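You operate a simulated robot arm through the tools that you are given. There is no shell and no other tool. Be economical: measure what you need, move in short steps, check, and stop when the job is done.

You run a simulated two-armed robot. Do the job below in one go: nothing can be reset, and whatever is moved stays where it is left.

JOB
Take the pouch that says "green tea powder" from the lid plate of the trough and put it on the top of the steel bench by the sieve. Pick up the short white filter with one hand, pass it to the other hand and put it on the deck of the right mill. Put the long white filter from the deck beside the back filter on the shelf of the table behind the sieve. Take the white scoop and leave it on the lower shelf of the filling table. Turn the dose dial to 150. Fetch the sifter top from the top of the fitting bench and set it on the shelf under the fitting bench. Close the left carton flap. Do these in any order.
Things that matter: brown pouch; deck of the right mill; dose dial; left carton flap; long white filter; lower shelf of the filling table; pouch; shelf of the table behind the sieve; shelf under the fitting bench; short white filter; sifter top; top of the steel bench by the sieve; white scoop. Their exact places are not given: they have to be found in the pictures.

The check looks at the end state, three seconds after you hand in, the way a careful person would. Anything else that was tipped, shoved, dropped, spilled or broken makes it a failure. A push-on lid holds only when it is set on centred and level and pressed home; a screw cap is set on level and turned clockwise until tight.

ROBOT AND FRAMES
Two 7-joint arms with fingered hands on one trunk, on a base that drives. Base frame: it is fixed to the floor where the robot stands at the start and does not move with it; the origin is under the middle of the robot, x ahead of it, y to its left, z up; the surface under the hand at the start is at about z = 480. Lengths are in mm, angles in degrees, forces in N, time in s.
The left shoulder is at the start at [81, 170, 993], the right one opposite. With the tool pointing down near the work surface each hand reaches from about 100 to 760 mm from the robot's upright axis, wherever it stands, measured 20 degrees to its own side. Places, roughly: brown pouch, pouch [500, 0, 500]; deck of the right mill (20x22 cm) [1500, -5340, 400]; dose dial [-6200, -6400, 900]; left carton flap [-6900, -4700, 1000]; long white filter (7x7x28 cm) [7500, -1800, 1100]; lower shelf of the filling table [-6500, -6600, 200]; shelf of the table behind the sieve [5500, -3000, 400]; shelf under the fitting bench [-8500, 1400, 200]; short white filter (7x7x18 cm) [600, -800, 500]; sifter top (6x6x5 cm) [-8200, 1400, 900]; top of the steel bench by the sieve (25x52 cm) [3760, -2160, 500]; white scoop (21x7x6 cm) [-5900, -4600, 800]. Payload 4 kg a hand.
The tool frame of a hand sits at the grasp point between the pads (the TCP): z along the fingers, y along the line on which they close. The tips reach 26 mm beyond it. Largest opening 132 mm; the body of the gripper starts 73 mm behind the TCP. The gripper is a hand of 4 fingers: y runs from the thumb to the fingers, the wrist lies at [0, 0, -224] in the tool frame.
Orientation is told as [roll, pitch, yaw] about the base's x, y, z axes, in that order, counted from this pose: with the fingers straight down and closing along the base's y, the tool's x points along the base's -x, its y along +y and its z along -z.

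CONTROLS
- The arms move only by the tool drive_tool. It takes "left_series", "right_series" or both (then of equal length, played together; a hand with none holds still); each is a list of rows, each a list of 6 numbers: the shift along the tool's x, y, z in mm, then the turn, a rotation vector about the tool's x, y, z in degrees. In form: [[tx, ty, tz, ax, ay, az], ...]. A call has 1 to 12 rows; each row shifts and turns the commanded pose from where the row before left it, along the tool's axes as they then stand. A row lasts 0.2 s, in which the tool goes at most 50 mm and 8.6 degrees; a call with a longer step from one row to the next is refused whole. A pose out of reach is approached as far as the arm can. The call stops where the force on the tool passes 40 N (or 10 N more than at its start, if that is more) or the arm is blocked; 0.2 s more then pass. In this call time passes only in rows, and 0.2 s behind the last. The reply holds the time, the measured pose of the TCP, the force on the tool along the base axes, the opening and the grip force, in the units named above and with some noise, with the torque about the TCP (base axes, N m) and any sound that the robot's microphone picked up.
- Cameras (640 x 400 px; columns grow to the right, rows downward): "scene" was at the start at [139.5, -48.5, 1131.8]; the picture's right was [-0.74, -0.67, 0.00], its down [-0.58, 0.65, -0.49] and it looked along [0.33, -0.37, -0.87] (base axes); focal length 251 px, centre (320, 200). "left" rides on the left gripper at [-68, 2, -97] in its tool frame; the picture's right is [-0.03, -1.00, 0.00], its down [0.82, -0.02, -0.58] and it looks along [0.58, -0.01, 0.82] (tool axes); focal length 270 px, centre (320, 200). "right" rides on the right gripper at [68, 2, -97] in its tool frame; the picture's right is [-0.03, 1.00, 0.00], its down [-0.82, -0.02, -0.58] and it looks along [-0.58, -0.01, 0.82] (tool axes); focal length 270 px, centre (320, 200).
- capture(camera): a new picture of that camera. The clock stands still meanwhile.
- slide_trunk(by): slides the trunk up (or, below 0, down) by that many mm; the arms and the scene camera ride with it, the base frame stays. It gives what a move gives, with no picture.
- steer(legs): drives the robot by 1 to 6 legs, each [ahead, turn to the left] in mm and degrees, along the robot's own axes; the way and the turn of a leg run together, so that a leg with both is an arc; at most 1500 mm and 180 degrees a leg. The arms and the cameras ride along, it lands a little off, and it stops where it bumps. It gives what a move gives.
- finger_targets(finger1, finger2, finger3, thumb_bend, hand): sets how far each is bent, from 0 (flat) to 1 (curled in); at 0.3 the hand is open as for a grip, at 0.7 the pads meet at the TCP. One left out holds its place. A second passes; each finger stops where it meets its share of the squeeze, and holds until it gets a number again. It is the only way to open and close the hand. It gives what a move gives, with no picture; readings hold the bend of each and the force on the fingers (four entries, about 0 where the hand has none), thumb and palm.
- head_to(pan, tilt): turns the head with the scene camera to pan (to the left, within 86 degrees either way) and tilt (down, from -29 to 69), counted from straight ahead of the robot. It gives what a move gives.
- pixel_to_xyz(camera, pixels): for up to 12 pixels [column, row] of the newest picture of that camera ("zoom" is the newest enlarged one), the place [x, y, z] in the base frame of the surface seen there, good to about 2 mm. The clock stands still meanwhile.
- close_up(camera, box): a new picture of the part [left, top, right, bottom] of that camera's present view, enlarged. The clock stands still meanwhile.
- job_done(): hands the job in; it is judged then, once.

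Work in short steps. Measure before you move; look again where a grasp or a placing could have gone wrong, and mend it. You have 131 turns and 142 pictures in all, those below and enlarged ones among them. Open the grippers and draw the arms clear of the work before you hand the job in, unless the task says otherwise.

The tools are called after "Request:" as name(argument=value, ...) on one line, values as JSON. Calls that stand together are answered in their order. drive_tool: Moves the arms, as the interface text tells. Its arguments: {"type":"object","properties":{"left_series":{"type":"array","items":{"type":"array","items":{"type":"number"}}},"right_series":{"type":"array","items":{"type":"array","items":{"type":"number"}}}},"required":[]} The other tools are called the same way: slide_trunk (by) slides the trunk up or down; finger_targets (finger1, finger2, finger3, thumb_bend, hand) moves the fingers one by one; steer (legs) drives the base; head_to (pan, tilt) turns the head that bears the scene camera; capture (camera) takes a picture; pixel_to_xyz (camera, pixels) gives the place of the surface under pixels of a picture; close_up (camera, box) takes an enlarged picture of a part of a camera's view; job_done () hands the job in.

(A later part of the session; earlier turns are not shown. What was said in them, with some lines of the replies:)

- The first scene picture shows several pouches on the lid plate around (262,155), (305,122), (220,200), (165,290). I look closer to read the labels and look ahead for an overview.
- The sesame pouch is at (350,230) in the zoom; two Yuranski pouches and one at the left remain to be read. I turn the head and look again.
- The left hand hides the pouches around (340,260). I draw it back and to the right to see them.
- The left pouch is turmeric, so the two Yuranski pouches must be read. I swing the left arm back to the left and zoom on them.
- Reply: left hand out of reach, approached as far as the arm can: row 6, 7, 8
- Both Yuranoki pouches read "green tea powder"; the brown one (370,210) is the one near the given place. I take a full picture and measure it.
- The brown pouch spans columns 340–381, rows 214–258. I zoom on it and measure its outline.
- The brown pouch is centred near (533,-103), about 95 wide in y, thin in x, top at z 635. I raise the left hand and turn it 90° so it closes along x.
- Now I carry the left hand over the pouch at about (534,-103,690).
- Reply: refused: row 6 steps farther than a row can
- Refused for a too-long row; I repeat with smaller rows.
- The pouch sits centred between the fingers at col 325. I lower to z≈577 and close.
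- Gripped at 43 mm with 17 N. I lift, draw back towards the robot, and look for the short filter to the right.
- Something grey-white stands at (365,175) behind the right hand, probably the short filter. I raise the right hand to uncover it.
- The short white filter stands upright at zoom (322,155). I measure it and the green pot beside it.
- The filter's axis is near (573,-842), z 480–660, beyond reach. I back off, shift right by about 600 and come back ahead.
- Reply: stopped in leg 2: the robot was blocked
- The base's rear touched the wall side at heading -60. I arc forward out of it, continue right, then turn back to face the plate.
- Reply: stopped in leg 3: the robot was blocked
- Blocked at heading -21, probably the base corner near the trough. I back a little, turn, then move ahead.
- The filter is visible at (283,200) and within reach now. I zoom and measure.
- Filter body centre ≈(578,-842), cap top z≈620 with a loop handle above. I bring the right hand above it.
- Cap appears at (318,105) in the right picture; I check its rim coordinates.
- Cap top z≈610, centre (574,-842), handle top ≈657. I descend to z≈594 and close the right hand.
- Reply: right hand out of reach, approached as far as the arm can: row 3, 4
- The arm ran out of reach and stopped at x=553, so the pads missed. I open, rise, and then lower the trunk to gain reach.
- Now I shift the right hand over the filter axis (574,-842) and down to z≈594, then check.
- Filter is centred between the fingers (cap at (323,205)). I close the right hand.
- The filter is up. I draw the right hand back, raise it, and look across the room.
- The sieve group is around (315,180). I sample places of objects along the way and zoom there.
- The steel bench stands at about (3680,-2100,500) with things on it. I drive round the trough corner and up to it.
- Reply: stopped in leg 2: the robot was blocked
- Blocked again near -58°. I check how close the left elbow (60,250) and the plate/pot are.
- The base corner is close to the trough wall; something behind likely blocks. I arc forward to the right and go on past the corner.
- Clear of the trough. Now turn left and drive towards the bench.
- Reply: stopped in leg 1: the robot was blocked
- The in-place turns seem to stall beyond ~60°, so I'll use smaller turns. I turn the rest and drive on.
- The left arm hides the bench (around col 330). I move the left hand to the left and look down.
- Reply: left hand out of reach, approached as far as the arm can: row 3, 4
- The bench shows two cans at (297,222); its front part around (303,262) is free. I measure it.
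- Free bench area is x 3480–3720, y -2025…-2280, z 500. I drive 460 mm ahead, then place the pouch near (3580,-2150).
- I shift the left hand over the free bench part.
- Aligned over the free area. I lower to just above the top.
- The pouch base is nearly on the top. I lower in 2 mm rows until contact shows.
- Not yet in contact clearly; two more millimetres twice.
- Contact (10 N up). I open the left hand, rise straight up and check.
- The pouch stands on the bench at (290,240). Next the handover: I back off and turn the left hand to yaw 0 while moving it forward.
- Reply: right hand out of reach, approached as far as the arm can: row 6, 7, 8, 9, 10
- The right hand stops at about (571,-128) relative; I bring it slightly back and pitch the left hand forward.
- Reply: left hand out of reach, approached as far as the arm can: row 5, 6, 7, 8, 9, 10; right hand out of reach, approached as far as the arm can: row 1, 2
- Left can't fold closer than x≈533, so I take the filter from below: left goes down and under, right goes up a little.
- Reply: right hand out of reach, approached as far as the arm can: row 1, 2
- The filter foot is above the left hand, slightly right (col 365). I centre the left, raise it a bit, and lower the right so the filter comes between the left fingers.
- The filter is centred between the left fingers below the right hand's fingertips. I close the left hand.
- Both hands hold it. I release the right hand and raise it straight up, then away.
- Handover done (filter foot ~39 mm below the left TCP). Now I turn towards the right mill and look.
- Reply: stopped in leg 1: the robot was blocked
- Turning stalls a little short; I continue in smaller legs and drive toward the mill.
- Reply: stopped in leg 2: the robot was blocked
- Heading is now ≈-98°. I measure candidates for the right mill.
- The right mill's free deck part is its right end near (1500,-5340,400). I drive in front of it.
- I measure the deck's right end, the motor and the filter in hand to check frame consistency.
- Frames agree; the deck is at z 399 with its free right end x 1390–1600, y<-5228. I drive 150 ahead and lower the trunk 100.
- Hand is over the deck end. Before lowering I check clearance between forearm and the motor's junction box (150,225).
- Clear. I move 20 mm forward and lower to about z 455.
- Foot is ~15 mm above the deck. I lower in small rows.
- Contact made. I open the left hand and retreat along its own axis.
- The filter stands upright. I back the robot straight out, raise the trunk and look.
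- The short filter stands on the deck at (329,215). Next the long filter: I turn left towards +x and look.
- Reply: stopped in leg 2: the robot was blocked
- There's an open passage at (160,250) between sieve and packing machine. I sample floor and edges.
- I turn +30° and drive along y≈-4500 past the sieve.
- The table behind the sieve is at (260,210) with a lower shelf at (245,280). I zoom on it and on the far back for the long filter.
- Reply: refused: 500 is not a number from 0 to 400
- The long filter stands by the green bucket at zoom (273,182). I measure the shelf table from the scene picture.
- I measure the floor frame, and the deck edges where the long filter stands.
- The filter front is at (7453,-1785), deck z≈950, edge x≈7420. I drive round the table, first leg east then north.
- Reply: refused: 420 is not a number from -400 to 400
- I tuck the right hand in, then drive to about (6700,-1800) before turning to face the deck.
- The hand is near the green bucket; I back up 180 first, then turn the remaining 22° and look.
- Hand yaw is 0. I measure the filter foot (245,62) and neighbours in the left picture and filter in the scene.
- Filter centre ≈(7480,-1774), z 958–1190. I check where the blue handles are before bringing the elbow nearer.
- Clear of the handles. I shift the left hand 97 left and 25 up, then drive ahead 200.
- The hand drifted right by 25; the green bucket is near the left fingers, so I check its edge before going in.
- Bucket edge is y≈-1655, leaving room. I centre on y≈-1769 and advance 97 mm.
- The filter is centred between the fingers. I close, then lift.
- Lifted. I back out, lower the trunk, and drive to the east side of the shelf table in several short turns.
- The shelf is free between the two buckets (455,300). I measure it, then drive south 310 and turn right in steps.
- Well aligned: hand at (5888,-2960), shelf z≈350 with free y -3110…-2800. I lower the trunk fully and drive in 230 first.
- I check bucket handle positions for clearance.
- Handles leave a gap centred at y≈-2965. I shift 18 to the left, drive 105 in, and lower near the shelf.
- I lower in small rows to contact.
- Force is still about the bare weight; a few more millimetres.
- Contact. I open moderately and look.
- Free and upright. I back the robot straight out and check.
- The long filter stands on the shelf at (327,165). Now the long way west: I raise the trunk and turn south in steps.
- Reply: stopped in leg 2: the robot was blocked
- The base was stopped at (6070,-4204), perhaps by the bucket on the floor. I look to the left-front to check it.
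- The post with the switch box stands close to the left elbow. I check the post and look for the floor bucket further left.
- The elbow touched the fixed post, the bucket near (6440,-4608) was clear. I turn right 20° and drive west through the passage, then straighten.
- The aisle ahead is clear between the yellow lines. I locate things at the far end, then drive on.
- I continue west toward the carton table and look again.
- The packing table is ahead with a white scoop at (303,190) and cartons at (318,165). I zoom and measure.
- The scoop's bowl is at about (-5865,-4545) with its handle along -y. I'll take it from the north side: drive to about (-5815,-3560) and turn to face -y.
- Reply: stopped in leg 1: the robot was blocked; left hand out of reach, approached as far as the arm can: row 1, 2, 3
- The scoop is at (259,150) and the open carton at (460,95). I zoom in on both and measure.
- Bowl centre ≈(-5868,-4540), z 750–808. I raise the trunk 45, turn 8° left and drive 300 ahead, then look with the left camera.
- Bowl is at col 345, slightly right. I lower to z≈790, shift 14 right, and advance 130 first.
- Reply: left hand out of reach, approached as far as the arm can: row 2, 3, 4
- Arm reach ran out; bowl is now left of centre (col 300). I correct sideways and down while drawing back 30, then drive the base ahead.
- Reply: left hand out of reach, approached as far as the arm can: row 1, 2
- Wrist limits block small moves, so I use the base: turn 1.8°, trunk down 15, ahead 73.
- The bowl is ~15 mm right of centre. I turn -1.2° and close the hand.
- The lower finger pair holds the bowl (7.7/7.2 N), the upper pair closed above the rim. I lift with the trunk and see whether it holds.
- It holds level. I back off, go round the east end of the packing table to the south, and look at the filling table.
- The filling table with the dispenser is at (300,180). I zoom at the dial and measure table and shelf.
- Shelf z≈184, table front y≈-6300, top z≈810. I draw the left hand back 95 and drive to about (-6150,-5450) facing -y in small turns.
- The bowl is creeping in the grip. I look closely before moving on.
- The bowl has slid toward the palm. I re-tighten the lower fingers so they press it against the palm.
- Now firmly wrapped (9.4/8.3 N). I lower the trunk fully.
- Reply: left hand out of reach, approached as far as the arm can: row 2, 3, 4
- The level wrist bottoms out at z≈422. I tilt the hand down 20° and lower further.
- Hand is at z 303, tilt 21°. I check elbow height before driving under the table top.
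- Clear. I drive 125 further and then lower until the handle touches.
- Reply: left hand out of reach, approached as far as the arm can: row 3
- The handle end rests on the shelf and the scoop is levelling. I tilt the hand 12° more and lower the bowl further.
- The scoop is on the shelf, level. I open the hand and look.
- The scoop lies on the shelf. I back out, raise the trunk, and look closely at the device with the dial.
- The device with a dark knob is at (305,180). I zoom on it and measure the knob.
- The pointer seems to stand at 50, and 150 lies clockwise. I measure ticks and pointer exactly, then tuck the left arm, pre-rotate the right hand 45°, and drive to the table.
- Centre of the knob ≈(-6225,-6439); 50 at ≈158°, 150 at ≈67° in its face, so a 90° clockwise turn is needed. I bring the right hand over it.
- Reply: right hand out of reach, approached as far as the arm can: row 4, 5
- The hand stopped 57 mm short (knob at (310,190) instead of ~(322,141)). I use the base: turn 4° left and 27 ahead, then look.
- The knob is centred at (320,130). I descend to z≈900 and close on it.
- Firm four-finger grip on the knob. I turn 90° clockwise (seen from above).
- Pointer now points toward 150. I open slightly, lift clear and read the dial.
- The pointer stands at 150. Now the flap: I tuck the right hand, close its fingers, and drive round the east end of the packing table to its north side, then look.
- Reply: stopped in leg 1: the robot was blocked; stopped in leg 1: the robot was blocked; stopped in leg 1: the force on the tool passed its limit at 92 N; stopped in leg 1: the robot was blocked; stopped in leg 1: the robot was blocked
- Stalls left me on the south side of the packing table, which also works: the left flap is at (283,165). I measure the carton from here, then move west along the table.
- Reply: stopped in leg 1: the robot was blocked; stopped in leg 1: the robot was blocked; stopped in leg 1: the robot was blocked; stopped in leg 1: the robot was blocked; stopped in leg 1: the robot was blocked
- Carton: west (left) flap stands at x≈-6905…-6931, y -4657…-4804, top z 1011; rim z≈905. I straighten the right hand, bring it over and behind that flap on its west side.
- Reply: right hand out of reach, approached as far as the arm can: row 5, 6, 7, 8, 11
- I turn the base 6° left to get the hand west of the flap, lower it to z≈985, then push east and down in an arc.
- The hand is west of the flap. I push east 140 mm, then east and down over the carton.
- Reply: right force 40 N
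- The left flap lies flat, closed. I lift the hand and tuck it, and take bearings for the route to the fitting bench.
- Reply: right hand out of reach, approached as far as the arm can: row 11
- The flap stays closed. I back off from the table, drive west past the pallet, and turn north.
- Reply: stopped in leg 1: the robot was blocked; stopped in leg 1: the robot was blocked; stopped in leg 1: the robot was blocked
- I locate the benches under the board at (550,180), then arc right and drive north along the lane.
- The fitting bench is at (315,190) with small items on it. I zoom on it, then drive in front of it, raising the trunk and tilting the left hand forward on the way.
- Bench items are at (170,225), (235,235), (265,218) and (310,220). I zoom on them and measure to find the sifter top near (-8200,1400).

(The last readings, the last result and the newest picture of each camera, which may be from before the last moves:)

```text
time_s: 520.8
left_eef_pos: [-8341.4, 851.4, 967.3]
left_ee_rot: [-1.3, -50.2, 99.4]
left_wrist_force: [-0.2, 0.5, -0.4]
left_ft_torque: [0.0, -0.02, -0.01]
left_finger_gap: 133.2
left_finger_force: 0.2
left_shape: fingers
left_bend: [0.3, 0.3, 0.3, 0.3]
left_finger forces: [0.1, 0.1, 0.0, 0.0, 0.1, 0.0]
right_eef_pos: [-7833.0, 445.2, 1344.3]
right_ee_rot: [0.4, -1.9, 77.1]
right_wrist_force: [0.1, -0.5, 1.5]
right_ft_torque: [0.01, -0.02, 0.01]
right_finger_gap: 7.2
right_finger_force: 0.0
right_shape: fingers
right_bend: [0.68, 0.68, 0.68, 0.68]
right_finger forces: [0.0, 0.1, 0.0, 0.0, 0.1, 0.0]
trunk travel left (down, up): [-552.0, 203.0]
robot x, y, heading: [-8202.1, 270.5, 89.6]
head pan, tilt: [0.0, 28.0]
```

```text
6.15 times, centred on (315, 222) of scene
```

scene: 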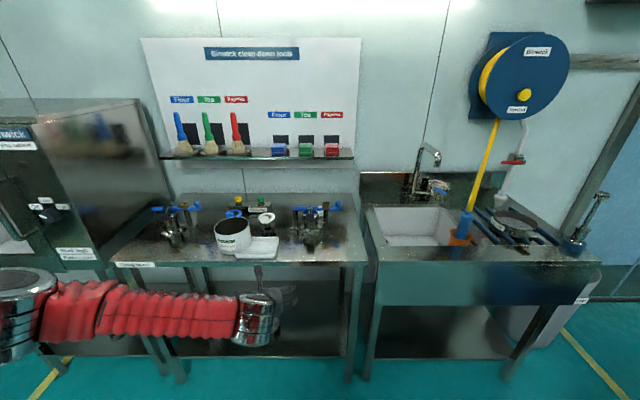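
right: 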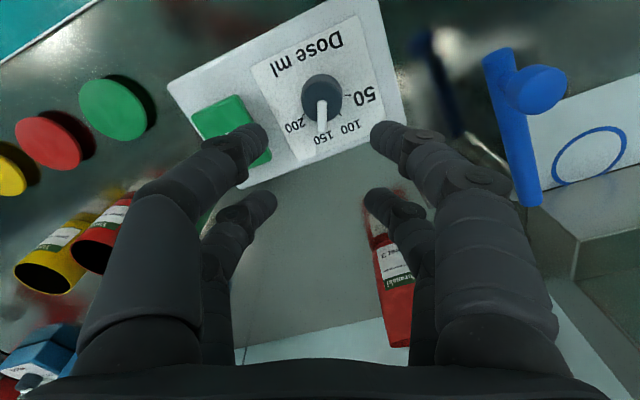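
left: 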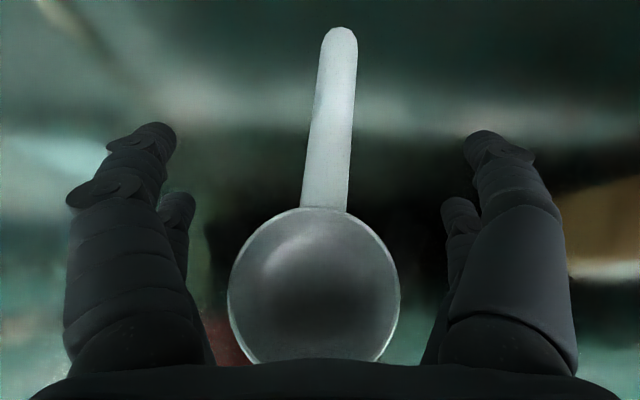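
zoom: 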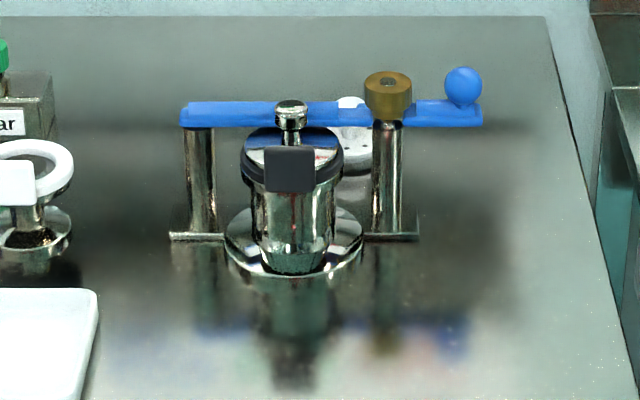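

The sifter top is the small white piece behind the right clamp (zoom (352,140)). I measure it, tuck the left arm, open the right hand, lower the trunk, and drive up with the right hand held high.

Request:
pixel_to_xyz(camera="zoom", pixels=[[352, 101], [346, 104], [355, 135], [362, 145], [350, 150], [366, 160], [352, 168], [360, 172]])

Request:
drive_tool(left_series=[[0, 0, 0, 0, 8.3, 0], [0, 0, 0, 0, 8.3, 0], [0, 0, 0, 0, 8.3, 0], [0, 0, 0, 0, 8.3, 0], [0, 0, 0, 0, 8.3, 0], [0, 0, 0, 0, 8.3, 0], [42, 25, 0, 0, 0, 0], [42, 25, 0, 0, 0, 0], [42, 25, 0, 0, 0, 0], [42, 25, 0, 0, 0, 0], [42, 25, 0, 0, 0, 0], [42, 25, 0, 0, 0, 0]], right_series=[[-38, 27.4, 0, 0, 0, 0], [-38, 27.4, 0, 0, 0, 0], [-38, 27.4, 0, 0, 0, 0], [-38, 27.4, 0, 0, 0, 0], [-38, 27.4, 0, 0, 0, 0], [-38, 27.4, 0, 0, 0, 0], [-38, 27.4, 0, 0, 0, 0], [-38, 27.4, 0, 0, 0, 0], [-38, 27.4, 0, 0, 0, 0], [0, 0, 0, 0, 0, 0], [0, 0, 0, 0, 0, 0], [0, 0, 0, 0, 0, 0]])

Request:
finger_targets(hand="right", finger1=0.3, finger2=0.3, finger3=0.3, thumb_bend=0.3)

Request:
slide_trunk(by=-220)

Request:
steer(legs=[[0, 10]])

Request:
steer(legs=[[465, 0]])

Request:
capture(camera="right")

Request:
pixel_to_xyz(camera="right", pixels=[[320, 200], [320, 150], [320, 250], [280, 200], [360, 200], [320, 300], [260, 250], [380, 250], [300, 170], [340, 170], [280, 280], [360, 280]])

```text
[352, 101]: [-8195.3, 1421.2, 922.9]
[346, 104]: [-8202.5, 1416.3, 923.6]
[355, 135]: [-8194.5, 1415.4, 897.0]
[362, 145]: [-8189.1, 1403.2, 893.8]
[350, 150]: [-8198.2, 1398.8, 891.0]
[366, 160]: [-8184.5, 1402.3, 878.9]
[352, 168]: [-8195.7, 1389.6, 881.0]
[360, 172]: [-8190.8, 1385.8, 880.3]
```

```text
time_s: 523.4
left_eef_pos: [-8456.6, 572.5, 962.4]
left_ee_rot: [-0.5, -0.5, 98.2]
left_wrist_force: [0.7, -0.2, -0.8]
left_ft_torque: [0.04, -0.02, 0.02]
left_finger_gap: 133.1
left_finger_force: 0.1
left_shape: fingers
left_bend: [0.3, 0.3, 0.3, 0.3]
left_finger forces: [0.0, 0.1, 0.0, 0.0, 0.0, 0.0]
right_eef_pos: [-7990.6, 811.9, 1356.3]
right_ee_rot: [0.4, -2.0, 76.9]
right_wrist_force: [1.2, -0.7, 0.9]
right_ft_torque: [0.04, -0.02, 0.0]
right_finger_gap: 7.3
right_finger_force: 0.1
right_shape: fingers
right_bend: [0.68, 0.68, 0.68, 0.68]
right_finger forces: [0.1, 0.0, 0.0, 0.0, 0.0, 0.0]
right hand out of reach, approached as far as the arm can: row 9
trunk travel left (down, up): [-552.0, 203.0]
robot x, y, heading: [-8204.6, 272.9, 89.9]
head pan, tilt: [0.0, 28.0]
```

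```text
time_s: 524.4
left_eef_pos: [-8456.0, 575.1, 963.7]
left_ee_rot: [-0.4, -0.3, 98.3]
left_wrist_force: [-0.1, 0.3, -0.1]
left_ft_torque: [0.0, -0.02, -0.02]
left_finger_gap: 133.1
left_finger_force: 0.0
left_shape: fingers
left_bend: [0.3, 0.3, 0.3, 0.3]
left_finger forces: [0.1, 0.1, 0.1, 0.0, 0.0, 0.1]
right_eef_pos: [-7989.0, 814.5, 1354.9]
right_ee_rot: [0.4, -1.9, 76.9]
right_wrist_force: [-0.2, -0.6, -0.8]
right_ft_torque: [-0.02, 0.01, 0.01]
right_finger_gap: 132.3
right_finger_force: 0.1
right_shape: fingers
right_bend: [0.3, 0.3, 0.3, 0.3]
right_finger forces: [0.0, 0.1, 0.0, 0.0, 0.1, 0.0]
trunk travel left (down, up): [-552.0, 203.0]
robot x, y, heading: [-8205.3, 271.5, 89.5]
head pan, tilt: [0.0, 28.0]
```

```text
time_s: 526.8
left_eef_pos: [-8454.5, 578.6, 742.0]
left_ee_rot: [-0.6, -0.4, 98.2]
left_wrist_force: [0.6, -0.8, -0.1]
left_ft_torque: [0.0, 0.01, -0.01]
left_finger_gap: 133.0
left_finger_force: 0.0
left_shape: fingers
left_bend: [0.3, 0.3, 0.3, 0.3]
left_finger forces: [0.0, 0.1, 0.0, 0.0, 0.0, 0.0]
right_eef_pos: [-7989.5, 811.8, 1135.5]
right_ee_rot: [0.4, -2.0, 77.0]
right_wrist_force: [0.6, -0.1, 0.1]
right_ft_torque: [-0.03, 0.0, -0.01]
right_finger_gap: 132.6
right_finger_force: 0.1
right_shape: fingers
right_bend: [0.3, 0.3, 0.3, 0.3]
right_finger forces: [0.0, 0.1, 0.1, 0.0, 0.1, 0.0]
trunk travel left (down, up): [-332.0, 423.0]
robot x, y, heading: [-8199.6, 269.8, 89.7]
head pan, tilt: [0.0, 28.0]
```

```text
time_s: 527.9
left_eef_pos: [-8504.3, 529.7, 740.9]
left_ee_rot: [-0.4, -0.2, 108.2]
left_wrist_force: [0.6, -0.4, -0.4]
left_ft_torque: [-0.01, 0.02, 0.0]
left_finger_gap: 133.2
left_finger_force: 0.1
left_shape: fingers
left_bend: [0.3, 0.3, 0.3, 0.3]
left_finger forces: [0.0, 0.0, 0.1, 0.0, 0.0, 0.0]
right_eef_pos: [-8084.7, 839.4, 1135.5]
right_ee_rot: [0.4, -1.8, 87.0]
right_wrist_force: [0.5, 0.3, -0.9]
right_ft_torque: [0.01, 0.01, 0.0]
right_finger_gap: 132.8
right_finger_force: 0.0
right_shape: fingers
right_bend: [0.3, 0.3, 0.3, 0.3]
right_finger forces: [0.1, 0.1, 0.0, 0.0, 0.0, 0.0]
trunk travel left (down, up): [-332.0, 423.0]
robot x, y, heading: [-8192.3, 275.0, 99.5]
head pan, tilt: [0.0, 28.0]
```

```text
time_s: 530.7
left_eef_pos: [-8579.7, 989.3, 742.9]
left_ee_rot: [-0.3, -0.3, 107.8]
left_wrist_force: [0.2, 0.5, -0.2]
left_ft_torque: [-0.01, 0.0, 0.01]
left_finger_gap: 133.1
left_finger_force: 0.0
left_shape: fingers
left_bend: [0.3, 0.3, 0.3, 0.3]
left_finger forces: [0.1, 0.0, 0.1, 0.1, 0.0, 0.1]
right_eef_pos: [-8158.2, 1296.5, 1136.0]
right_ee_rot: [0.5, -1.7, 86.6]
right_wrist_force: [0.1, 0.5, 0.9]
right_ft_torque: [-0.02, -0.02, 0.01]
right_finger_gap: 133.0
right_finger_force: 0.1
right_shape: fingers
right_bend: [0.3, 0.3, 0.3, 0.3]
right_finger forces: [0.1, 0.0, 0.0, 0.0, 0.1, 0.0]
trunk travel left (down, up): [-332.0, 423.0]
robot x, y, heading: [-8269.6, 726.9, 99.3]
head pan, tilt: [0.0, 28.0]
```

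```text
15 pictures are left
```

right: 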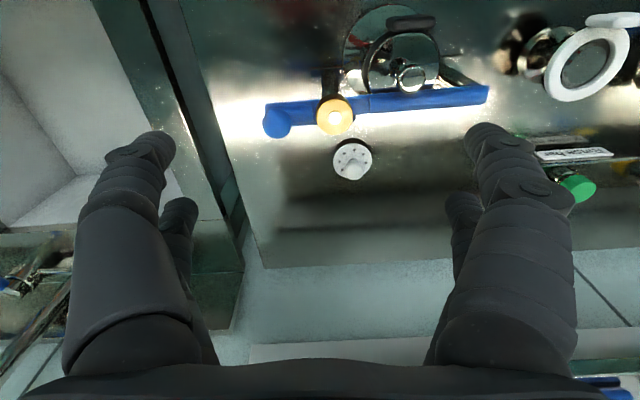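

```text
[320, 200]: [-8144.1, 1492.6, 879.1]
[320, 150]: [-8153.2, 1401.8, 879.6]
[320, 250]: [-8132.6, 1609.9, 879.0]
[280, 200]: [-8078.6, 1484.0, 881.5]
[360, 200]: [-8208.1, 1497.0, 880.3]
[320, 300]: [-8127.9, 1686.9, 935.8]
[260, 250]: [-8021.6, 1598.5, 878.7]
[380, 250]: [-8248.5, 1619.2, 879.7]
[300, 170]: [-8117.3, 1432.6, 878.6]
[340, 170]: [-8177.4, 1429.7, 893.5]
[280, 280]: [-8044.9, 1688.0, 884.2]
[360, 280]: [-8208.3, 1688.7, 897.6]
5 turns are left
```

The sifter top is at (353,160) in view, centre ≈(-8196,1416), z 880–923. I move the right hand over it and descend to z≈911, then check.

Request:
drive_tool(right_series=[[-39, 15, 0, 0, 0, 0], [-39, 15, 0, 0, 0, 0], [-39, 15, 0, 0, 0, 0], [0, 0, 45, 0, 0, 0], [0, 0, 45, 0, 0, 0], [0, 0, 45, 0, 0, 0], [0, 0, 45, 0, 0, 0], [0, 0, 45, 0, 0, 0]])

Request:
capture(camera="right")

Request:
pixel_to_xyz(camera="scene", pixels=[[250, 330], [290, 340], [330, 340], [300, 320], [200, 340], [340, 350]])

```text
time_s: 532.5
left_eef_pos: [-8579.2, 988.1, 742.1]
left_ee_rot: [-0.4, -0.4, 107.7]
left_wrist_force: [0.2, 0.1, 0.9]
left_ft_torque: [0.01, -0.02, -0.02]
left_finger_gap: 133.0
left_finger_force: 0.1
left_shape: fingers
left_bend: [0.3, 0.3, 0.3, 0.3]
left_finger forces: [0.0, 0.1, 0.1, 0.0, 0.0, 0.0]
right_eef_pos: [-8142.4, 1357.5, 926.2]
right_ee_rot: [0.7, -3.1, 86.3]
right_wrist_force: [5.7, 4.9, 11.0]
right_ft_torque: [-0.76, 0.01, 0.3]
right_finger_gap: 133.1
right_finger_force: 5.6
right_shape: fingers
right_bend: [0.3, 0.3, 0.3, 0.3]
right_finger forces: [0.1, 0.0, 0.0, 0.1, 1.1, 10.9]
right hand out of reach, approached as far as the arm can: row 1, 2, 3
trunk travel left (down, up): [-332.0, 423.0]
robot x, y, heading: [-8262.0, 727.7, 99.4]
head pan, tilt: [0.0, 28.0]
stopped in row 8 (right hand): the force on the tool passed its limit at 64 N (the readings are from after the stop); the commanded pose is now the measured one
```

```text
14 pictures are left
```

right: 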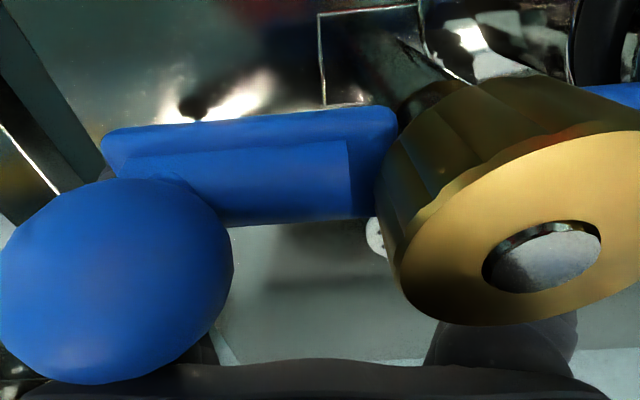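

```text
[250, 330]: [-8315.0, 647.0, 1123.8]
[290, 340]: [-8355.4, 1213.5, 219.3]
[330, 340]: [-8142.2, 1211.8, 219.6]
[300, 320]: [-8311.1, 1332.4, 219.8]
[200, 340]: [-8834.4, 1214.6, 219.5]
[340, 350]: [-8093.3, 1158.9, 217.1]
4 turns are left
```

The hand was short and touched the clamp's knob; I raise it, align with the base (4.2° left, 50 ahead), descend on the sifter top, close, lift, and back off.

Request:
drive_tool(right_series=[[0, 0, -42, 0, 0, 0], [0, 0, -42, 0, 0, 0], [0, 0, -42, 0, 0, 0], [0, 0, -42, 0, 0, 0], [0, 0, -42, 0, 0, 0]], left_series=[[15, 0, 0, 0, 0, 0], [15, 0, 0, 0, 0, 0], [15, 0, 0, 0, 0, 0], [15, 0, 0, 0, 0, 0], [10, 0, 0, 0, 0, 0]])

Request:
steer(legs=[[0, 4.2]])

Request:
steer(legs=[[50, 0]])

Request:
drive_tool(right_series=[[0, 0, 45, 0, 0, 0], [0, 0, 45, 0, 0, 0], [0, 0, 45, 0, 0, 0], [0, 0, 45, 0, 0, 0], [0, 0, 44, 0, 0, 0]])

Request:
finger_targets(hand="right", finger1=0.7, finger2=0.7, finger3=0.7, thumb_bend=0.7)

Request:
capture(camera="right")

Request:
drive_tool(right_series=[[0, 0, -30, 0, 0, 0], [0, 0, -42, 0, 0, 0], [0, 0, -42, 0, 0, 0], [0, 0, -42, 0, 0, 0], [0, 0, -42, 0, 0, 0]])

Request:
steer(legs=[[-470, 0]])

Request:
slide_trunk(by=-330)

Request:
capture(camera="right")

Request:
capture(camera="scene")

```text
time_s: 533.7
left_eef_pos: [-8566.3, 957.8, 719.1]
left_ee_rot: [-0.4, -0.4, 107.8]
left_wrist_force: [0.7, 0.4, 0.3]
left_ft_torque: [0.01, 0.01, -0.02]
left_finger_gap: 132.9
left_finger_force: 0.0
left_shape: fingers
left_bend: [0.3, 0.3, 0.3, 0.3]
left_finger forces: [0.0, 0.0, 0.0, 0.0, 0.1, 0.1]
left hand out of reach, approached as far as the arm can: row 2, 3, 4, 5
right_eef_pos: [-8138.2, 1348.2, 1133.9]
right_ee_rot: [0.7, -2.8, 86.3]
right_wrist_force: [-0.5, -0.4, 0.2]
right_ft_torque: [0.02, 0.0, 0.01]
right_finger_gap: 133.3
right_finger_force: 0.0
right_shape: fingers
right_bend: [0.3, 0.3, 0.3, 0.3]
right_finger forces: [0.1, 0.0, 0.0, 0.0, 0.0, 0.0]
trunk travel left (down, up): [-332.0, 423.0]
robot x, y, heading: [-8269.5, 727.2, 99.3]
head pan, tilt: [0.0, 28.0]
```

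```text
time_s: 534.7
left_eef_pos: [-8579.6, 938.0, 720.0]
left_ee_rot: [-0.5, -0.2, 111.8]
left_wrist_force: [0.2, 0.1, -0.6]
left_ft_torque: [-0.07, 0.01, 0.03]
left_finger_gap: 133.1
left_finger_force: 0.1
left_shape: fingers
left_bend: [0.3, 0.3, 0.3, 0.3]
left_finger forces: [0.0, 0.0, 0.0, 0.0, 0.0, 0.0]
right_eef_pos: [-8178.8, 1356.5, 1132.4]
right_ee_rot: [0.6, -2.8, 90.3]
right_wrist_force: [-0.3, -0.6, 0.6]
right_ft_torque: [-0.05, 0.02, -0.02]
right_finger_gap: 133.0
right_finger_force: 0.0
right_shape: fingers
right_bend: [0.3, 0.3, 0.3, 0.3]
right_finger forces: [0.1, 0.0, 0.0, 0.1, 0.1, 0.0]
trunk travel left (down, up): [-332.0, 423.0]
robot x, y, heading: [-8261.8, 733.3, 103.4]
head pan, tilt: [0.0, 28.0]
stopped in leg 1: the robot was blocked; the commanded pose is now the measured one
```

```text
time_s: 535.7
left_eef_pos: [-8593.0, 988.1, 719.1]
left_ee_rot: [-0.4, -0.1, 111.7]
left_wrist_force: [-0.5, -0.3, -0.4]
left_ft_torque: [-0.01, -0.01, 0.03]
left_finger_gap: 132.9
left_finger_force: 0.1
left_shape: fingers
left_bend: [0.3, 0.3, 0.3, 0.3]
left_finger forces: [0.1, 0.0, 0.0, 0.0, 0.1, 0.1]
right_eef_pos: [-8190.8, 1408.1, 1130.7]
right_ee_rot: [0.5, -2.7, 90.3]
right_wrist_force: [0.4, -0.3, -0.5]
right_ft_torque: [-0.01, 0.01, 0.01]
right_finger_gap: 133.1
right_finger_force: 0.1
right_shape: fingers
right_bend: [0.3, 0.3, 0.3, 0.3]
right_finger forces: [0.0, 0.0, 0.0, 0.0, 0.0, 0.0]
trunk travel left (down, up): [-332.0, 423.0]
robot x, y, heading: [-8275.3, 782.0, 103.3]
head pan, tilt: [0.0, 28.0]
```

```text
time_s: 536.9
left_eef_pos: [-8592.2, 986.5, 719.7]
left_ee_rot: [-0.4, -0.3, 111.8]
left_wrist_force: [-0.1, 0.4, -0.1]
left_ft_torque: [-0.01, -0.03, 0.01]
left_finger_gap: 133.0
left_finger_force: 0.0
left_shape: fingers
left_bend: [0.3, 0.3, 0.3, 0.3]
left_finger forces: [0.1, 0.0, 0.0, 0.1, 0.1, 0.0]
right_eef_pos: [-8193.1, 1417.5, 907.9]
right_ee_rot: [0.6, -2.7, 90.1]
right_wrist_force: [0.4, -0.1, -0.3]
right_ft_torque: [0.02, 0.0, -0.03]
right_finger_gap: 133.0
right_finger_force: 0.0
right_shape: fingers
right_bend: [0.3, 0.3, 0.3, 0.3]
right_finger forces: [0.0, 0.0, 0.0, 0.1, 0.0, 0.0]
trunk travel left (down, up): [-332.0, 423.0]
robot x, y, heading: [-8273.8, 780.7, 103.2]
head pan, tilt: [0.0, 28.0]
```

```text
time_s: 537.9
left_eef_pos: [-8590.7, 985.3, 720.6]
left_ee_rot: [-0.5, -0.5, 111.9]
left_wrist_force: [-0.2, 1.1, 0.1]
left_ft_torque: [-0.03, -0.05, -0.03]
left_finger_gap: 133.1
left_finger_force: 0.0
left_shape: fingers
left_bend: [0.3, 0.3, 0.3, 0.3]
left_finger forces: [0.1, 0.0, 0.0, 0.0, 0.1, 0.0]
right_eef_pos: [-8191.4, 1416.5, 912.5]
right_ee_rot: [0.5, -3.0, 90.2]
right_wrist_force: [8.9, 4.3, 32.8]
right_ft_torque: [-0.52, -1.11, 0.29]
right_finger_gap: 41.9
right_finger_force: 34.7
right_shape: fingers
right_bend: [0.61, 0.6, 0.6, 0.64]
right_finger forces: [13.6, 9.1, 7.2, 0.1, 38.3, 0.0]
trunk travel left (down, up): [-332.0, 423.0]
robot x, y, heading: [-8275.4, 778.5, 103.0]
head pan, tilt: [0.0, 28.0]
```

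```text
13 pictures are left
```

right: 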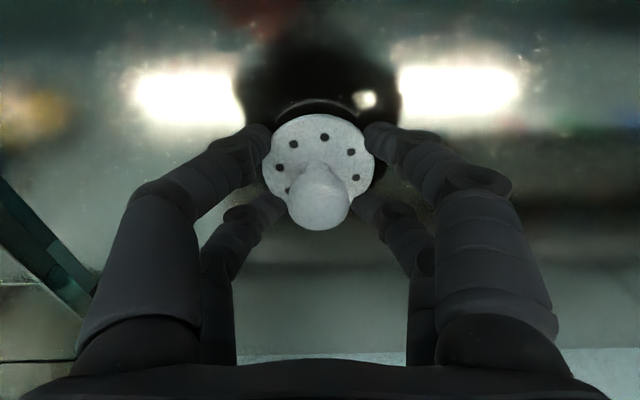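

```text
time_s: 539.1
left_eef_pos: [-8591.6, 986.8, 719.9]
left_ee_rot: [-0.4, -0.1, 111.8]
left_wrist_force: [-0.1, -0.6, 0.9]
left_ft_torque: [0.0, -0.02, 0.0]
left_finger_gap: 133.0
left_finger_force: 0.0
left_shape: fingers
left_bend: [0.3, 0.3, 0.3, 0.3]
left_finger forces: [0.0, 0.1, 0.1, 0.0, 0.0, 0.0]
right_eef_pos: [-8192.9, 1405.9, 1104.1]
right_ee_rot: [0.5, -2.7, 90.4]
right_wrist_force: [-0.7, 0.0, 0.5]
right_ft_torque: [-0.02, 0.02, -0.01]
right_finger_gap: 41.4
right_finger_force: 19.9
right_shape: fingers
right_bend: [0.6, 0.59, 0.61, 0.64]
right_finger forces: [10.3, 11.4, 5.3, 0.0, 13.8, 0.1]
trunk travel left (down, up): [-332.0, 423.0]
robot x, y, heading: [-8277.9, 780.0, 103.5]
head pan, tilt: [0.0, 28.0]
```

```text
time_s: 541.9
left_eef_pos: [-8487.5, 540.3, 720.9]
left_ee_rot: [-0.4, -0.3, 111.7]
left_wrist_force: [-0.3, -0.3, 0.4]
left_ft_torque: [0.02, 0.04, 0.0]
left_finger_gap: 132.9
left_finger_force: 0.2
left_shape: fingers
left_bend: [0.3, 0.3, 0.3, 0.3]
left_finger forces: [0.1, 0.0, 0.1, 0.1, 0.0, 0.0]
right_eef_pos: [-8087.6, 958.5, 1106.7]
right_ee_rot: [0.6, -2.8, 90.2]
right_wrist_force: [0.3, -0.7, 1.1]
right_ft_torque: [0.04, -0.01, -0.02]
right_finger_gap: 41.4
right_finger_force: 20.3
right_shape: fingers
right_bend: [0.6, 0.59, 0.61, 0.64]
right_finger forces: [10.4, 11.4, 5.4, 0.1, 13.9, 0.1]
trunk travel left (down, up): [-332.0, 423.0]
robot x, y, heading: [-8169.0, 341.8, 103.1]
head pan, tilt: [0.0, 28.0]
```

```text
time_s: 545.1
left_eef_pos: [-8467.1, 459.2, 324.1]
left_ee_rot: [3.8, 26.0, 112.6]
left_wrist_force: [-0.2, 0.2, 0.5]
left_ft_torque: [0.01, -0.01, 0.01]
left_finger_gap: 132.7
left_finger_force: 0.1
left_shape: fingers
left_bend: [0.3, 0.3, 0.3, 0.3]
left_finger forces: [0.0, 0.0, 0.0, 0.1, 0.1, 0.1]
right_eef_pos: [-8087.6, 958.4, 776.1]
right_ee_rot: [0.5, -2.8, 90.3]
right_wrist_force: [-0.2, -0.3, -0.5]
right_ft_torque: [0.01, -0.03, 0.0]
right_finger_gap: 41.5
right_finger_force: 20.3
right_shape: fingers
right_bend: [0.6, 0.59, 0.61, 0.64]
right_finger forces: [10.2, 11.4, 5.4, 0.0, 13.8, 0.0]
trunk travel left (down, up): [-2.0, 753.0]
robot x, y, heading: [-8171.7, 334.4, 103.1]
head pan, tilt: [0.0, 28.0]
```

```text
12 pictures are left
```

right: 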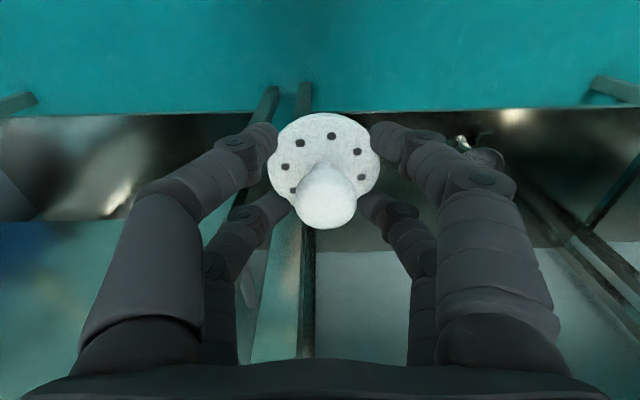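

```text
11 pictures are left
3 turns are left
```

scene: 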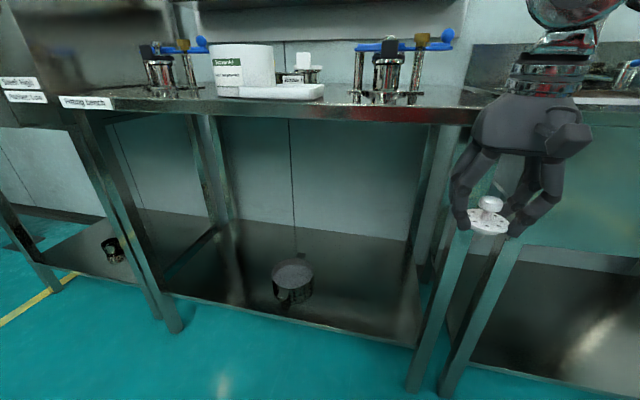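

I hold the sifter top (20 N). Shelf top is z≈219. I turn 9° left, lower the hand in front of the bench, drive it in over the shelf, lower onto it, and look before releasing.

Request:
steer(legs=[[0, 9]])

Request:
drive_tool(right_series=[[0, 0, 49, 0, 0, 0], [0, 0, 49, 0, 0, 0], [0, 0, 49, 0, 0, 0], [0, 0, 49, 0, 0, 0], [0, 0, 49, 0, 0, 0], [0, 0, 49, 0, 0, 0], [0, 0, 49, 0, 0, 0], [0, 0, 49, 0, 0, 0], [0, 0, 49, 0, 0, 0], [0, 0, 45, 0, 0, 0]])

Request:
capture(camera="scene")

Request:
steer(legs=[[300, 0]])

Request:
drive_tool(right_series=[[0, 0, 15, 0, 0, 0], [0, 0, 10, 0, 0, 0], [0, 0, 5, 0, 0, 0], [0, 0, 3, 0, 0, 0], [0, 0, 2, 0, 0, 0]])

Request:
capture(camera="scene")

Request:
capture(camera="right")

Request:
pixel_to_xyz(camera="right", pixels=[[320, 60], [200, 60], [440, 60], [320, 170], [320, 30], [150, 80], [500, 80]])

```text
time_s: 546.2
left_eef_pos: [-8482.7, 406.6, 323.2]
left_ee_rot: [3.7, 26.0, 121.8]
left_wrist_force: [-0.1, -1.0, -0.1]
left_ft_torque: [0.01, 0.02, 0.02]
left_finger_gap: 132.8
left_finger_force: 0.0
left_shape: fingers
left_bend: [0.3, 0.3, 0.3, 0.3]
left_finger forces: [0.0, 0.1, 0.0, 0.1, 0.1, 0.0]
right_eef_pos: [-8186.7, 962.4, 776.0]
right_ee_rot: [0.5, -2.8, 99.3]
right_wrist_force: [0.2, 0.7, 0.3]
right_ft_torque: [0.02, 0.01, 0.0]
right_finger_gap: 41.5
right_finger_force: 20.3
right_shape: fingers
right_bend: [0.6, 0.59, 0.61, 0.64]
right_finger forces: [10.3, 11.4, 5.5, 0.0, 13.8, 0.0]
trunk travel left (down, up): [-2.0, 753.0]
robot x, y, heading: [-8160.6, 340.0, 112.6]
head pan, tilt: [0.0, 28.0]
```

```text
time_s: 548.4
left_eef_pos: [-8483.3, 406.0, 325.2]
left_ee_rot: [3.8, 26.0, 121.8]
left_wrist_force: [-0.6, 0.3, -0.1]
left_ft_torque: [-0.03, 0.0, -0.04]
left_finger_gap: 132.8
left_finger_force: 0.0
left_shape: fingers
left_bend: [0.3, 0.3, 0.3, 0.3]
left_finger forces: [0.1, 0.1, 0.1, 0.0, 0.0, 0.0]
right_eef_pos: [-8194.4, 984.3, 293.2]
right_ee_rot: [0.5, -2.8, 99.3]
right_wrist_force: [-0.1, 0.0, 0.7]
right_ft_torque: [0.01, -0.02, 0.01]
right_finger_gap: 41.1
right_finger_force: 20.4
right_shape: fingers
right_bend: [0.6, 0.59, 0.61, 0.64]
right_finger forces: [10.8, 11.4, 5.6, 0.0, 13.6, 0.1]
trunk travel left (down, up): [-2.0, 753.0]
robot x, y, heading: [-8162.6, 336.2, 111.9]
head pan, tilt: [0.0, 28.0]
```

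```text
10 pictures are left
```

scene: 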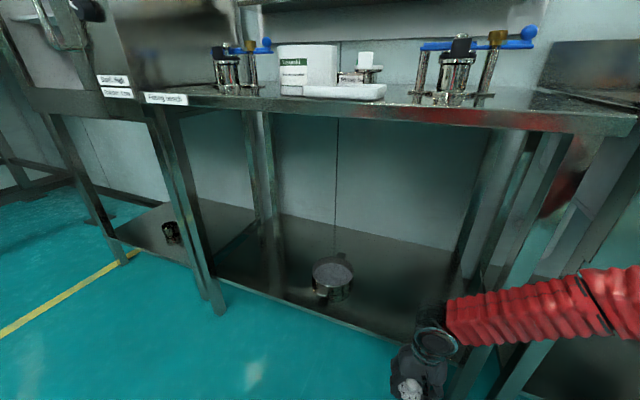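

```text
time_s: 549.8
left_eef_pos: [-8531.5, 525.9, 327.1]
left_ee_rot: [3.4, 25.2, 121.4]
left_wrist_force: [0.2, 0.1, -0.4]
left_ft_torque: [-0.01, 0.02, 0.01]
left_finger_gap: 133.0
left_finger_force: 0.0
left_shape: fingers
left_bend: [0.3, 0.3, 0.3, 0.3]
left_finger forces: [0.0, 0.0, 0.0, 0.1, 0.0, 0.0]
right_eef_pos: [-8234.6, 1077.8, 294.1]
right_ee_rot: [0.3, -1.3, 100.2]
right_wrist_force: [0.2, -0.7, 0.4]
right_ft_torque: [-0.01, 0.01, 0.01]
right_finger_gap: 41.1
right_finger_force: 20.0
right_shape: fingers
right_bend: [0.6, 0.59, 0.61, 0.64]
right_finger forces: [10.6, 11.6, 5.6, 0.0, 13.6, 0.0]
trunk travel left (down, up): [-2.0, 753.0]
robot x, y, heading: [-8209.4, 457.1, 111.7]
head pan, tilt: [0.0, 28.0]
stopped in leg 1: the robot was blocked; the commanded pose is now the measured one
```

```text
time_s: 551.0
left_eef_pos: [-8531.3, 527.1, 325.7]
left_ee_rot: [3.5, 25.6, 121.6]
left_wrist_force: [-0.7, 0.0, 0.3]
left_ft_torque: [-0.01, 0.02, 0.01]
left_finger_gap: 133.1
left_finger_force: 0.0
left_shape: fingers
left_bend: [0.3, 0.3, 0.3, 0.3]
left_finger forces: [0.0, 0.1, 0.0, 0.0, 0.0, 0.1]
right_eef_pos: [-8234.1, 1079.2, 252.6]
right_ee_rot: [-0.1, -1.0, 100.0]
right_wrist_force: [0.6, 0.6, -0.1]
right_ft_torque: [0.01, -0.04, 0.01]
right_finger_gap: 41.0
right_finger_force: 20.7
right_shape: fingers
right_bend: [0.6, 0.59, 0.62, 0.64]
right_finger forces: [10.7, 11.5, 5.6, 0.0, 13.6, 0.1]
trunk travel left (down, up): [-2.0, 753.0]
robot x, y, heading: [-8211.2, 458.1, 111.9]
head pan, tilt: [0.0, 28.0]
```

```text
9 pictures are left
```

scene: 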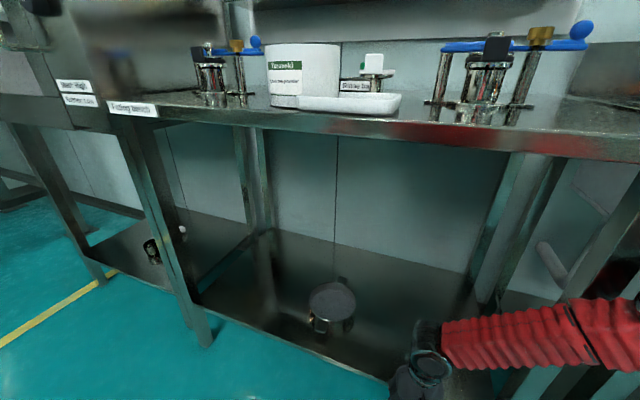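

```text
8 pictures are left
```

right: 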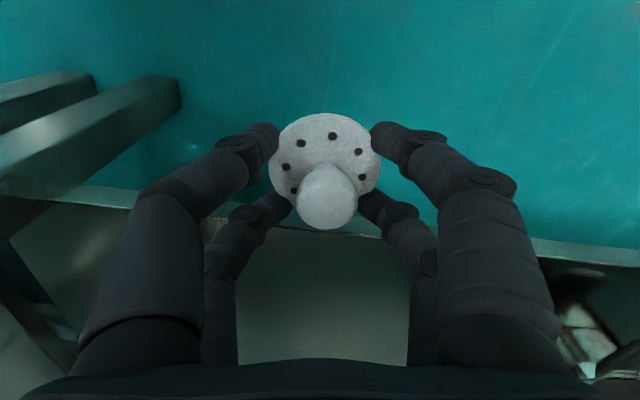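

```text
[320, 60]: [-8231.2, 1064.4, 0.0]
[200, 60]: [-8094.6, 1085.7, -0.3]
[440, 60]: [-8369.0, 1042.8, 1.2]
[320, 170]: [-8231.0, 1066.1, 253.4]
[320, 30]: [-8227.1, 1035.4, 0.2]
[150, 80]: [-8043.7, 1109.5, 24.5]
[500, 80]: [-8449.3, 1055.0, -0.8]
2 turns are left
```

The forearm met the bench leg, leaving the piece ~50 mm short of the shelf edge (y≈1126). I turn 4° right to free it, pitch the hand forward 40°, reach in 132 mm, lower, release, and retreat.

Request:
steer(legs=[[0, -4]])

Request:
drive_tool(right_series=[[0, 0, -40, 0, 0, 0], [0, 0, 0, 0, -8, 0], [0, 0, 0, 0, -8, 0], [0, 0, 0, 0, -8, 0], [0, 0, 0, 0, -8, 0], [0, 0, 0, 0, -8, 0], [-25.3, 0, 21.2, 0, 0, 0], [-25.3, 0, 21.2, 0, 0, 0], [-25.3, 0, 21.2, 0, 0, 0], [-25.3, 0, 21.2, 0, 0, 0], [9, 0, 10.7, 0, 0, 0], [9, 0, 10.7, 0, 0, 0]])

Request:
finger_targets(hand="right", finger1=0.42, finger2=0.42, finger3=0.42, thumb_bend=0.42)

Request:
drive_tool(right_series=[[0, 0, -25, 0, 0, 0], [0, 0, -35, 0, 0, 0], [0, 0, -40, 0, 0, 0], [0, 0, -40, 0, 0, 0]])

Request:
steer(legs=[[-350, 0]])

Request:
capture(camera="scene")

```text
time_s: 551.9
left_eef_pos: [-8526.4, 550.8, 322.8]
left_ee_rot: [3.9, 26.1, 117.6]
left_wrist_force: [0.2, 0.1, 0.1]
left_ft_torque: [0.01, -0.01, 0.01]
left_finger_gap: 132.8
left_finger_force: 0.1
left_shape: fingers
left_bend: [0.3, 0.3, 0.3, 0.3]
left_finger forces: [0.1, 0.1, 0.1, 0.1, 0.1, 0.0]
right_eef_pos: [-8190.0, 1082.4, 246.3]
right_ee_rot: [0.1, -0.3, 96.0]
right_wrist_force: [0.6, -0.7, 0.6]
right_ft_torque: [0.01, -0.03, -0.01]
right_finger_gap: 41.1
right_finger_force: 20.4
right_shape: fingers
right_bend: [0.6, 0.59, 0.62, 0.64]
right_finger forces: [10.9, 11.5, 5.6, 0.1, 13.6, 0.0]
trunk travel left (down, up): [-2.0, 753.0]
robot x, y, heading: [-8214.7, 455.1, 107.7]
head pan, tilt: [0.0, 28.0]
```

```text
time_s: 554.5
left_eef_pos: [-8525.9, 551.4, 325.6]
left_ee_rot: [3.8, 26.2, 117.6]
left_wrist_force: [-0.3, 0.0, -0.7]
left_ft_torque: [0.01, 0.02, 0.02]
left_finger_gap: 133.0
left_finger_force: 0.0
left_shape: fingers
left_bend: [0.3, 0.3, 0.3, 0.3]
left_finger forces: [0.1, 0.0, 0.1, 0.1, 0.0, 0.1]
right_eef_pos: [-8188.0, 1211.2, 278.3]
right_ee_rot: [0.1, -40.4, 95.9]
right_wrist_force: [-0.3, 1.0, -0.7]
right_ft_torque: [0.01, 0.0, -0.03]
right_finger_gap: 41.2
right_finger_force: 20.5
right_shape: fingers
right_bend: [0.59, 0.59, 0.62, 0.64]
right_finger forces: [10.8, 10.9, 5.9, 0.1, 13.6, 0.1]
right hand out of reach, approached as far as the arm can: row 10, 11, 12
trunk travel left (down, up): [-2.0, 753.0]
robot x, y, heading: [-8214.0, 458.1, 107.6]
head pan, tilt: [0.0, 28.0]
```

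```text
time_s: 555.5
left_eef_pos: [-8525.8, 550.6, 324.5]
left_ee_rot: [3.8, 26.0, 117.5]
left_wrist_force: [-0.8, 0.3, 0.8]
left_ft_torque: [0.0, -0.01, -0.01]
left_finger_gap: 133.4
left_finger_force: 0.2
left_shape: fingers
left_bend: [0.3, 0.3, 0.3, 0.3]
left_finger forces: [0.0, 0.0, 0.0, 0.1, 0.0, 0.0]
right_eef_pos: [-8188.5, 1210.3, 278.8]
right_ee_rot: [0.0, -40.4, 95.9]
right_wrist_force: [0.7, 0.7, 0.9]
right_ft_torque: [0.0, 0.02, -0.01]
right_finger_gap: 92.5
right_finger_force: 0.1
right_shape: fingers
right_bend: [0.42, 0.42, 0.42, 0.42]
right_finger forces: [0.0, 0.0, 0.1, 0.0, 0.0, 0.1]
trunk travel left (down, up): [-2.0, 753.0]
robot x, y, heading: [-8216.3, 456.2, 107.7]
head pan, tilt: [0.0, 28.0]
```

```text
time_s: 556.5
left_eef_pos: [-8525.5, 550.6, 324.9]
left_ee_rot: [3.9, 26.1, 117.6]
left_wrist_force: [0.1, 0.1, 0.0]
left_ft_torque: [0.01, 0.03, 0.02]
left_finger_gap: 133.0
left_finger_force: 0.1
left_shape: fingers
left_bend: [0.3, 0.3, 0.3, 0.3]
left_finger forces: [0.0, 0.1, 0.0, 0.0, 0.0, 0.0]
right_eef_pos: [-8178.1, 1119.1, 383.6]
right_ee_rot: [0.1, -40.4, 95.8]
right_wrist_force: [0.2, -0.7, -0.5]
right_ft_torque: [0.0, -0.02, 0.03]
right_finger_gap: 92.7
right_finger_force: 0.0
right_shape: fingers
right_bend: [0.42, 0.42, 0.42, 0.42]
right_finger forces: [0.0, 0.0, 0.0, 0.1, 0.0, 0.1]
trunk travel left (down, up): [-2.0, 753.0]
robot x, y, heading: [-8214.2, 450.6, 108.0]
head pan, tilt: [0.0, 28.0]
```

```text
time_s: 558.8
left_eef_pos: [-8417.0, 210.4, 326.2]
left_ee_rot: [3.8, 26.1, 117.7]
left_wrist_force: [-0.4, -0.9, 1.0]
left_ft_torque: [0.03, -0.01, -0.01]
left_finger_gap: 133.0
left_finger_force: 0.1
left_shape: fingers
left_bend: [0.3, 0.3, 0.3, 0.3]
left_finger forces: [0.1, 0.1, 0.1, 0.0, 0.0, 0.1]
right_eef_pos: [-8069.9, 778.7, 384.4]
right_ee_rot: [0.1, -40.4, 96.0]
right_wrist_force: [0.2, 0.7, 1.0]
right_ft_torque: [0.06, 0.0, 0.01]
right_finger_gap: 92.6
right_finger_force: 0.1
right_shape: fingers
right_bend: [0.42, 0.42, 0.42, 0.42]
right_finger forces: [0.1, 0.0, 0.0, 0.0, 0.0, 0.0]
trunk travel left (down, up): [-2.0, 753.0]
robot x, y, heading: [-8105.3, 117.9, 108.1]
head pan, tilt: [0.0, 28.0]
```

```text
7 pictures are left
1 turns are left
```

scene: 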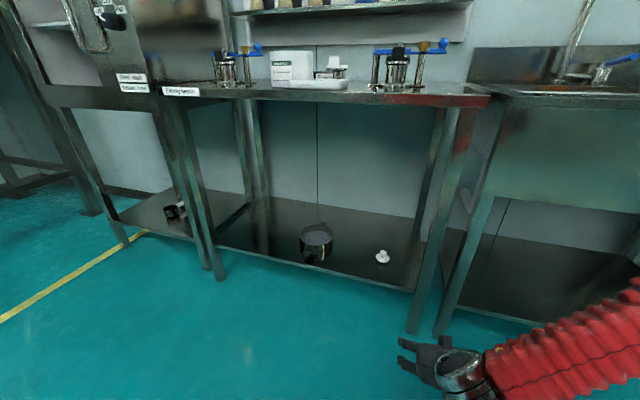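

The sifter top is on the shelf at (383,256), both grippers are open, and both arms are clear of the work. I hand in.

Request:
job_done()

```text
The job is handed in.
```

All seven parts were carried out and the job is handed in, but some points are less certain.

- **Pouch:** two pouches on the lid plate said "green tea powder". I took the brown one because it stood nearer the place given, and set it on the steel bench.
- **Short white filter:** picked up with the right hand, passed to the left, and stands on the deck of the right mill.
- **Long white filter:** stands on the shelf of the table behind the sieve, between the two buckets.
- **White scoop:** lies on the lower shelf of the filling table.
- **Dose dial:** the pointer stands at 150.
- **Left carton flap:** I took this as the flap on the west side, near the place given; it is folded flat and stayed closed.
- **Sifter top:** on the shelf under the fitting bench. I let go of it tilted and about 15 mm above the shelf. The last picture shows it there; I did not look at it close up.

**Bumps along the way:**
- The right palm pressed on the knob of the clamp on the fitting bench.
- The right forearm met a leg of that bench.
- Near the packing table a hand stopped on a 92 N contact; I saw nothing moved in the pictures afterwards.
- The left elbow probably touched the switch post near the sieve.
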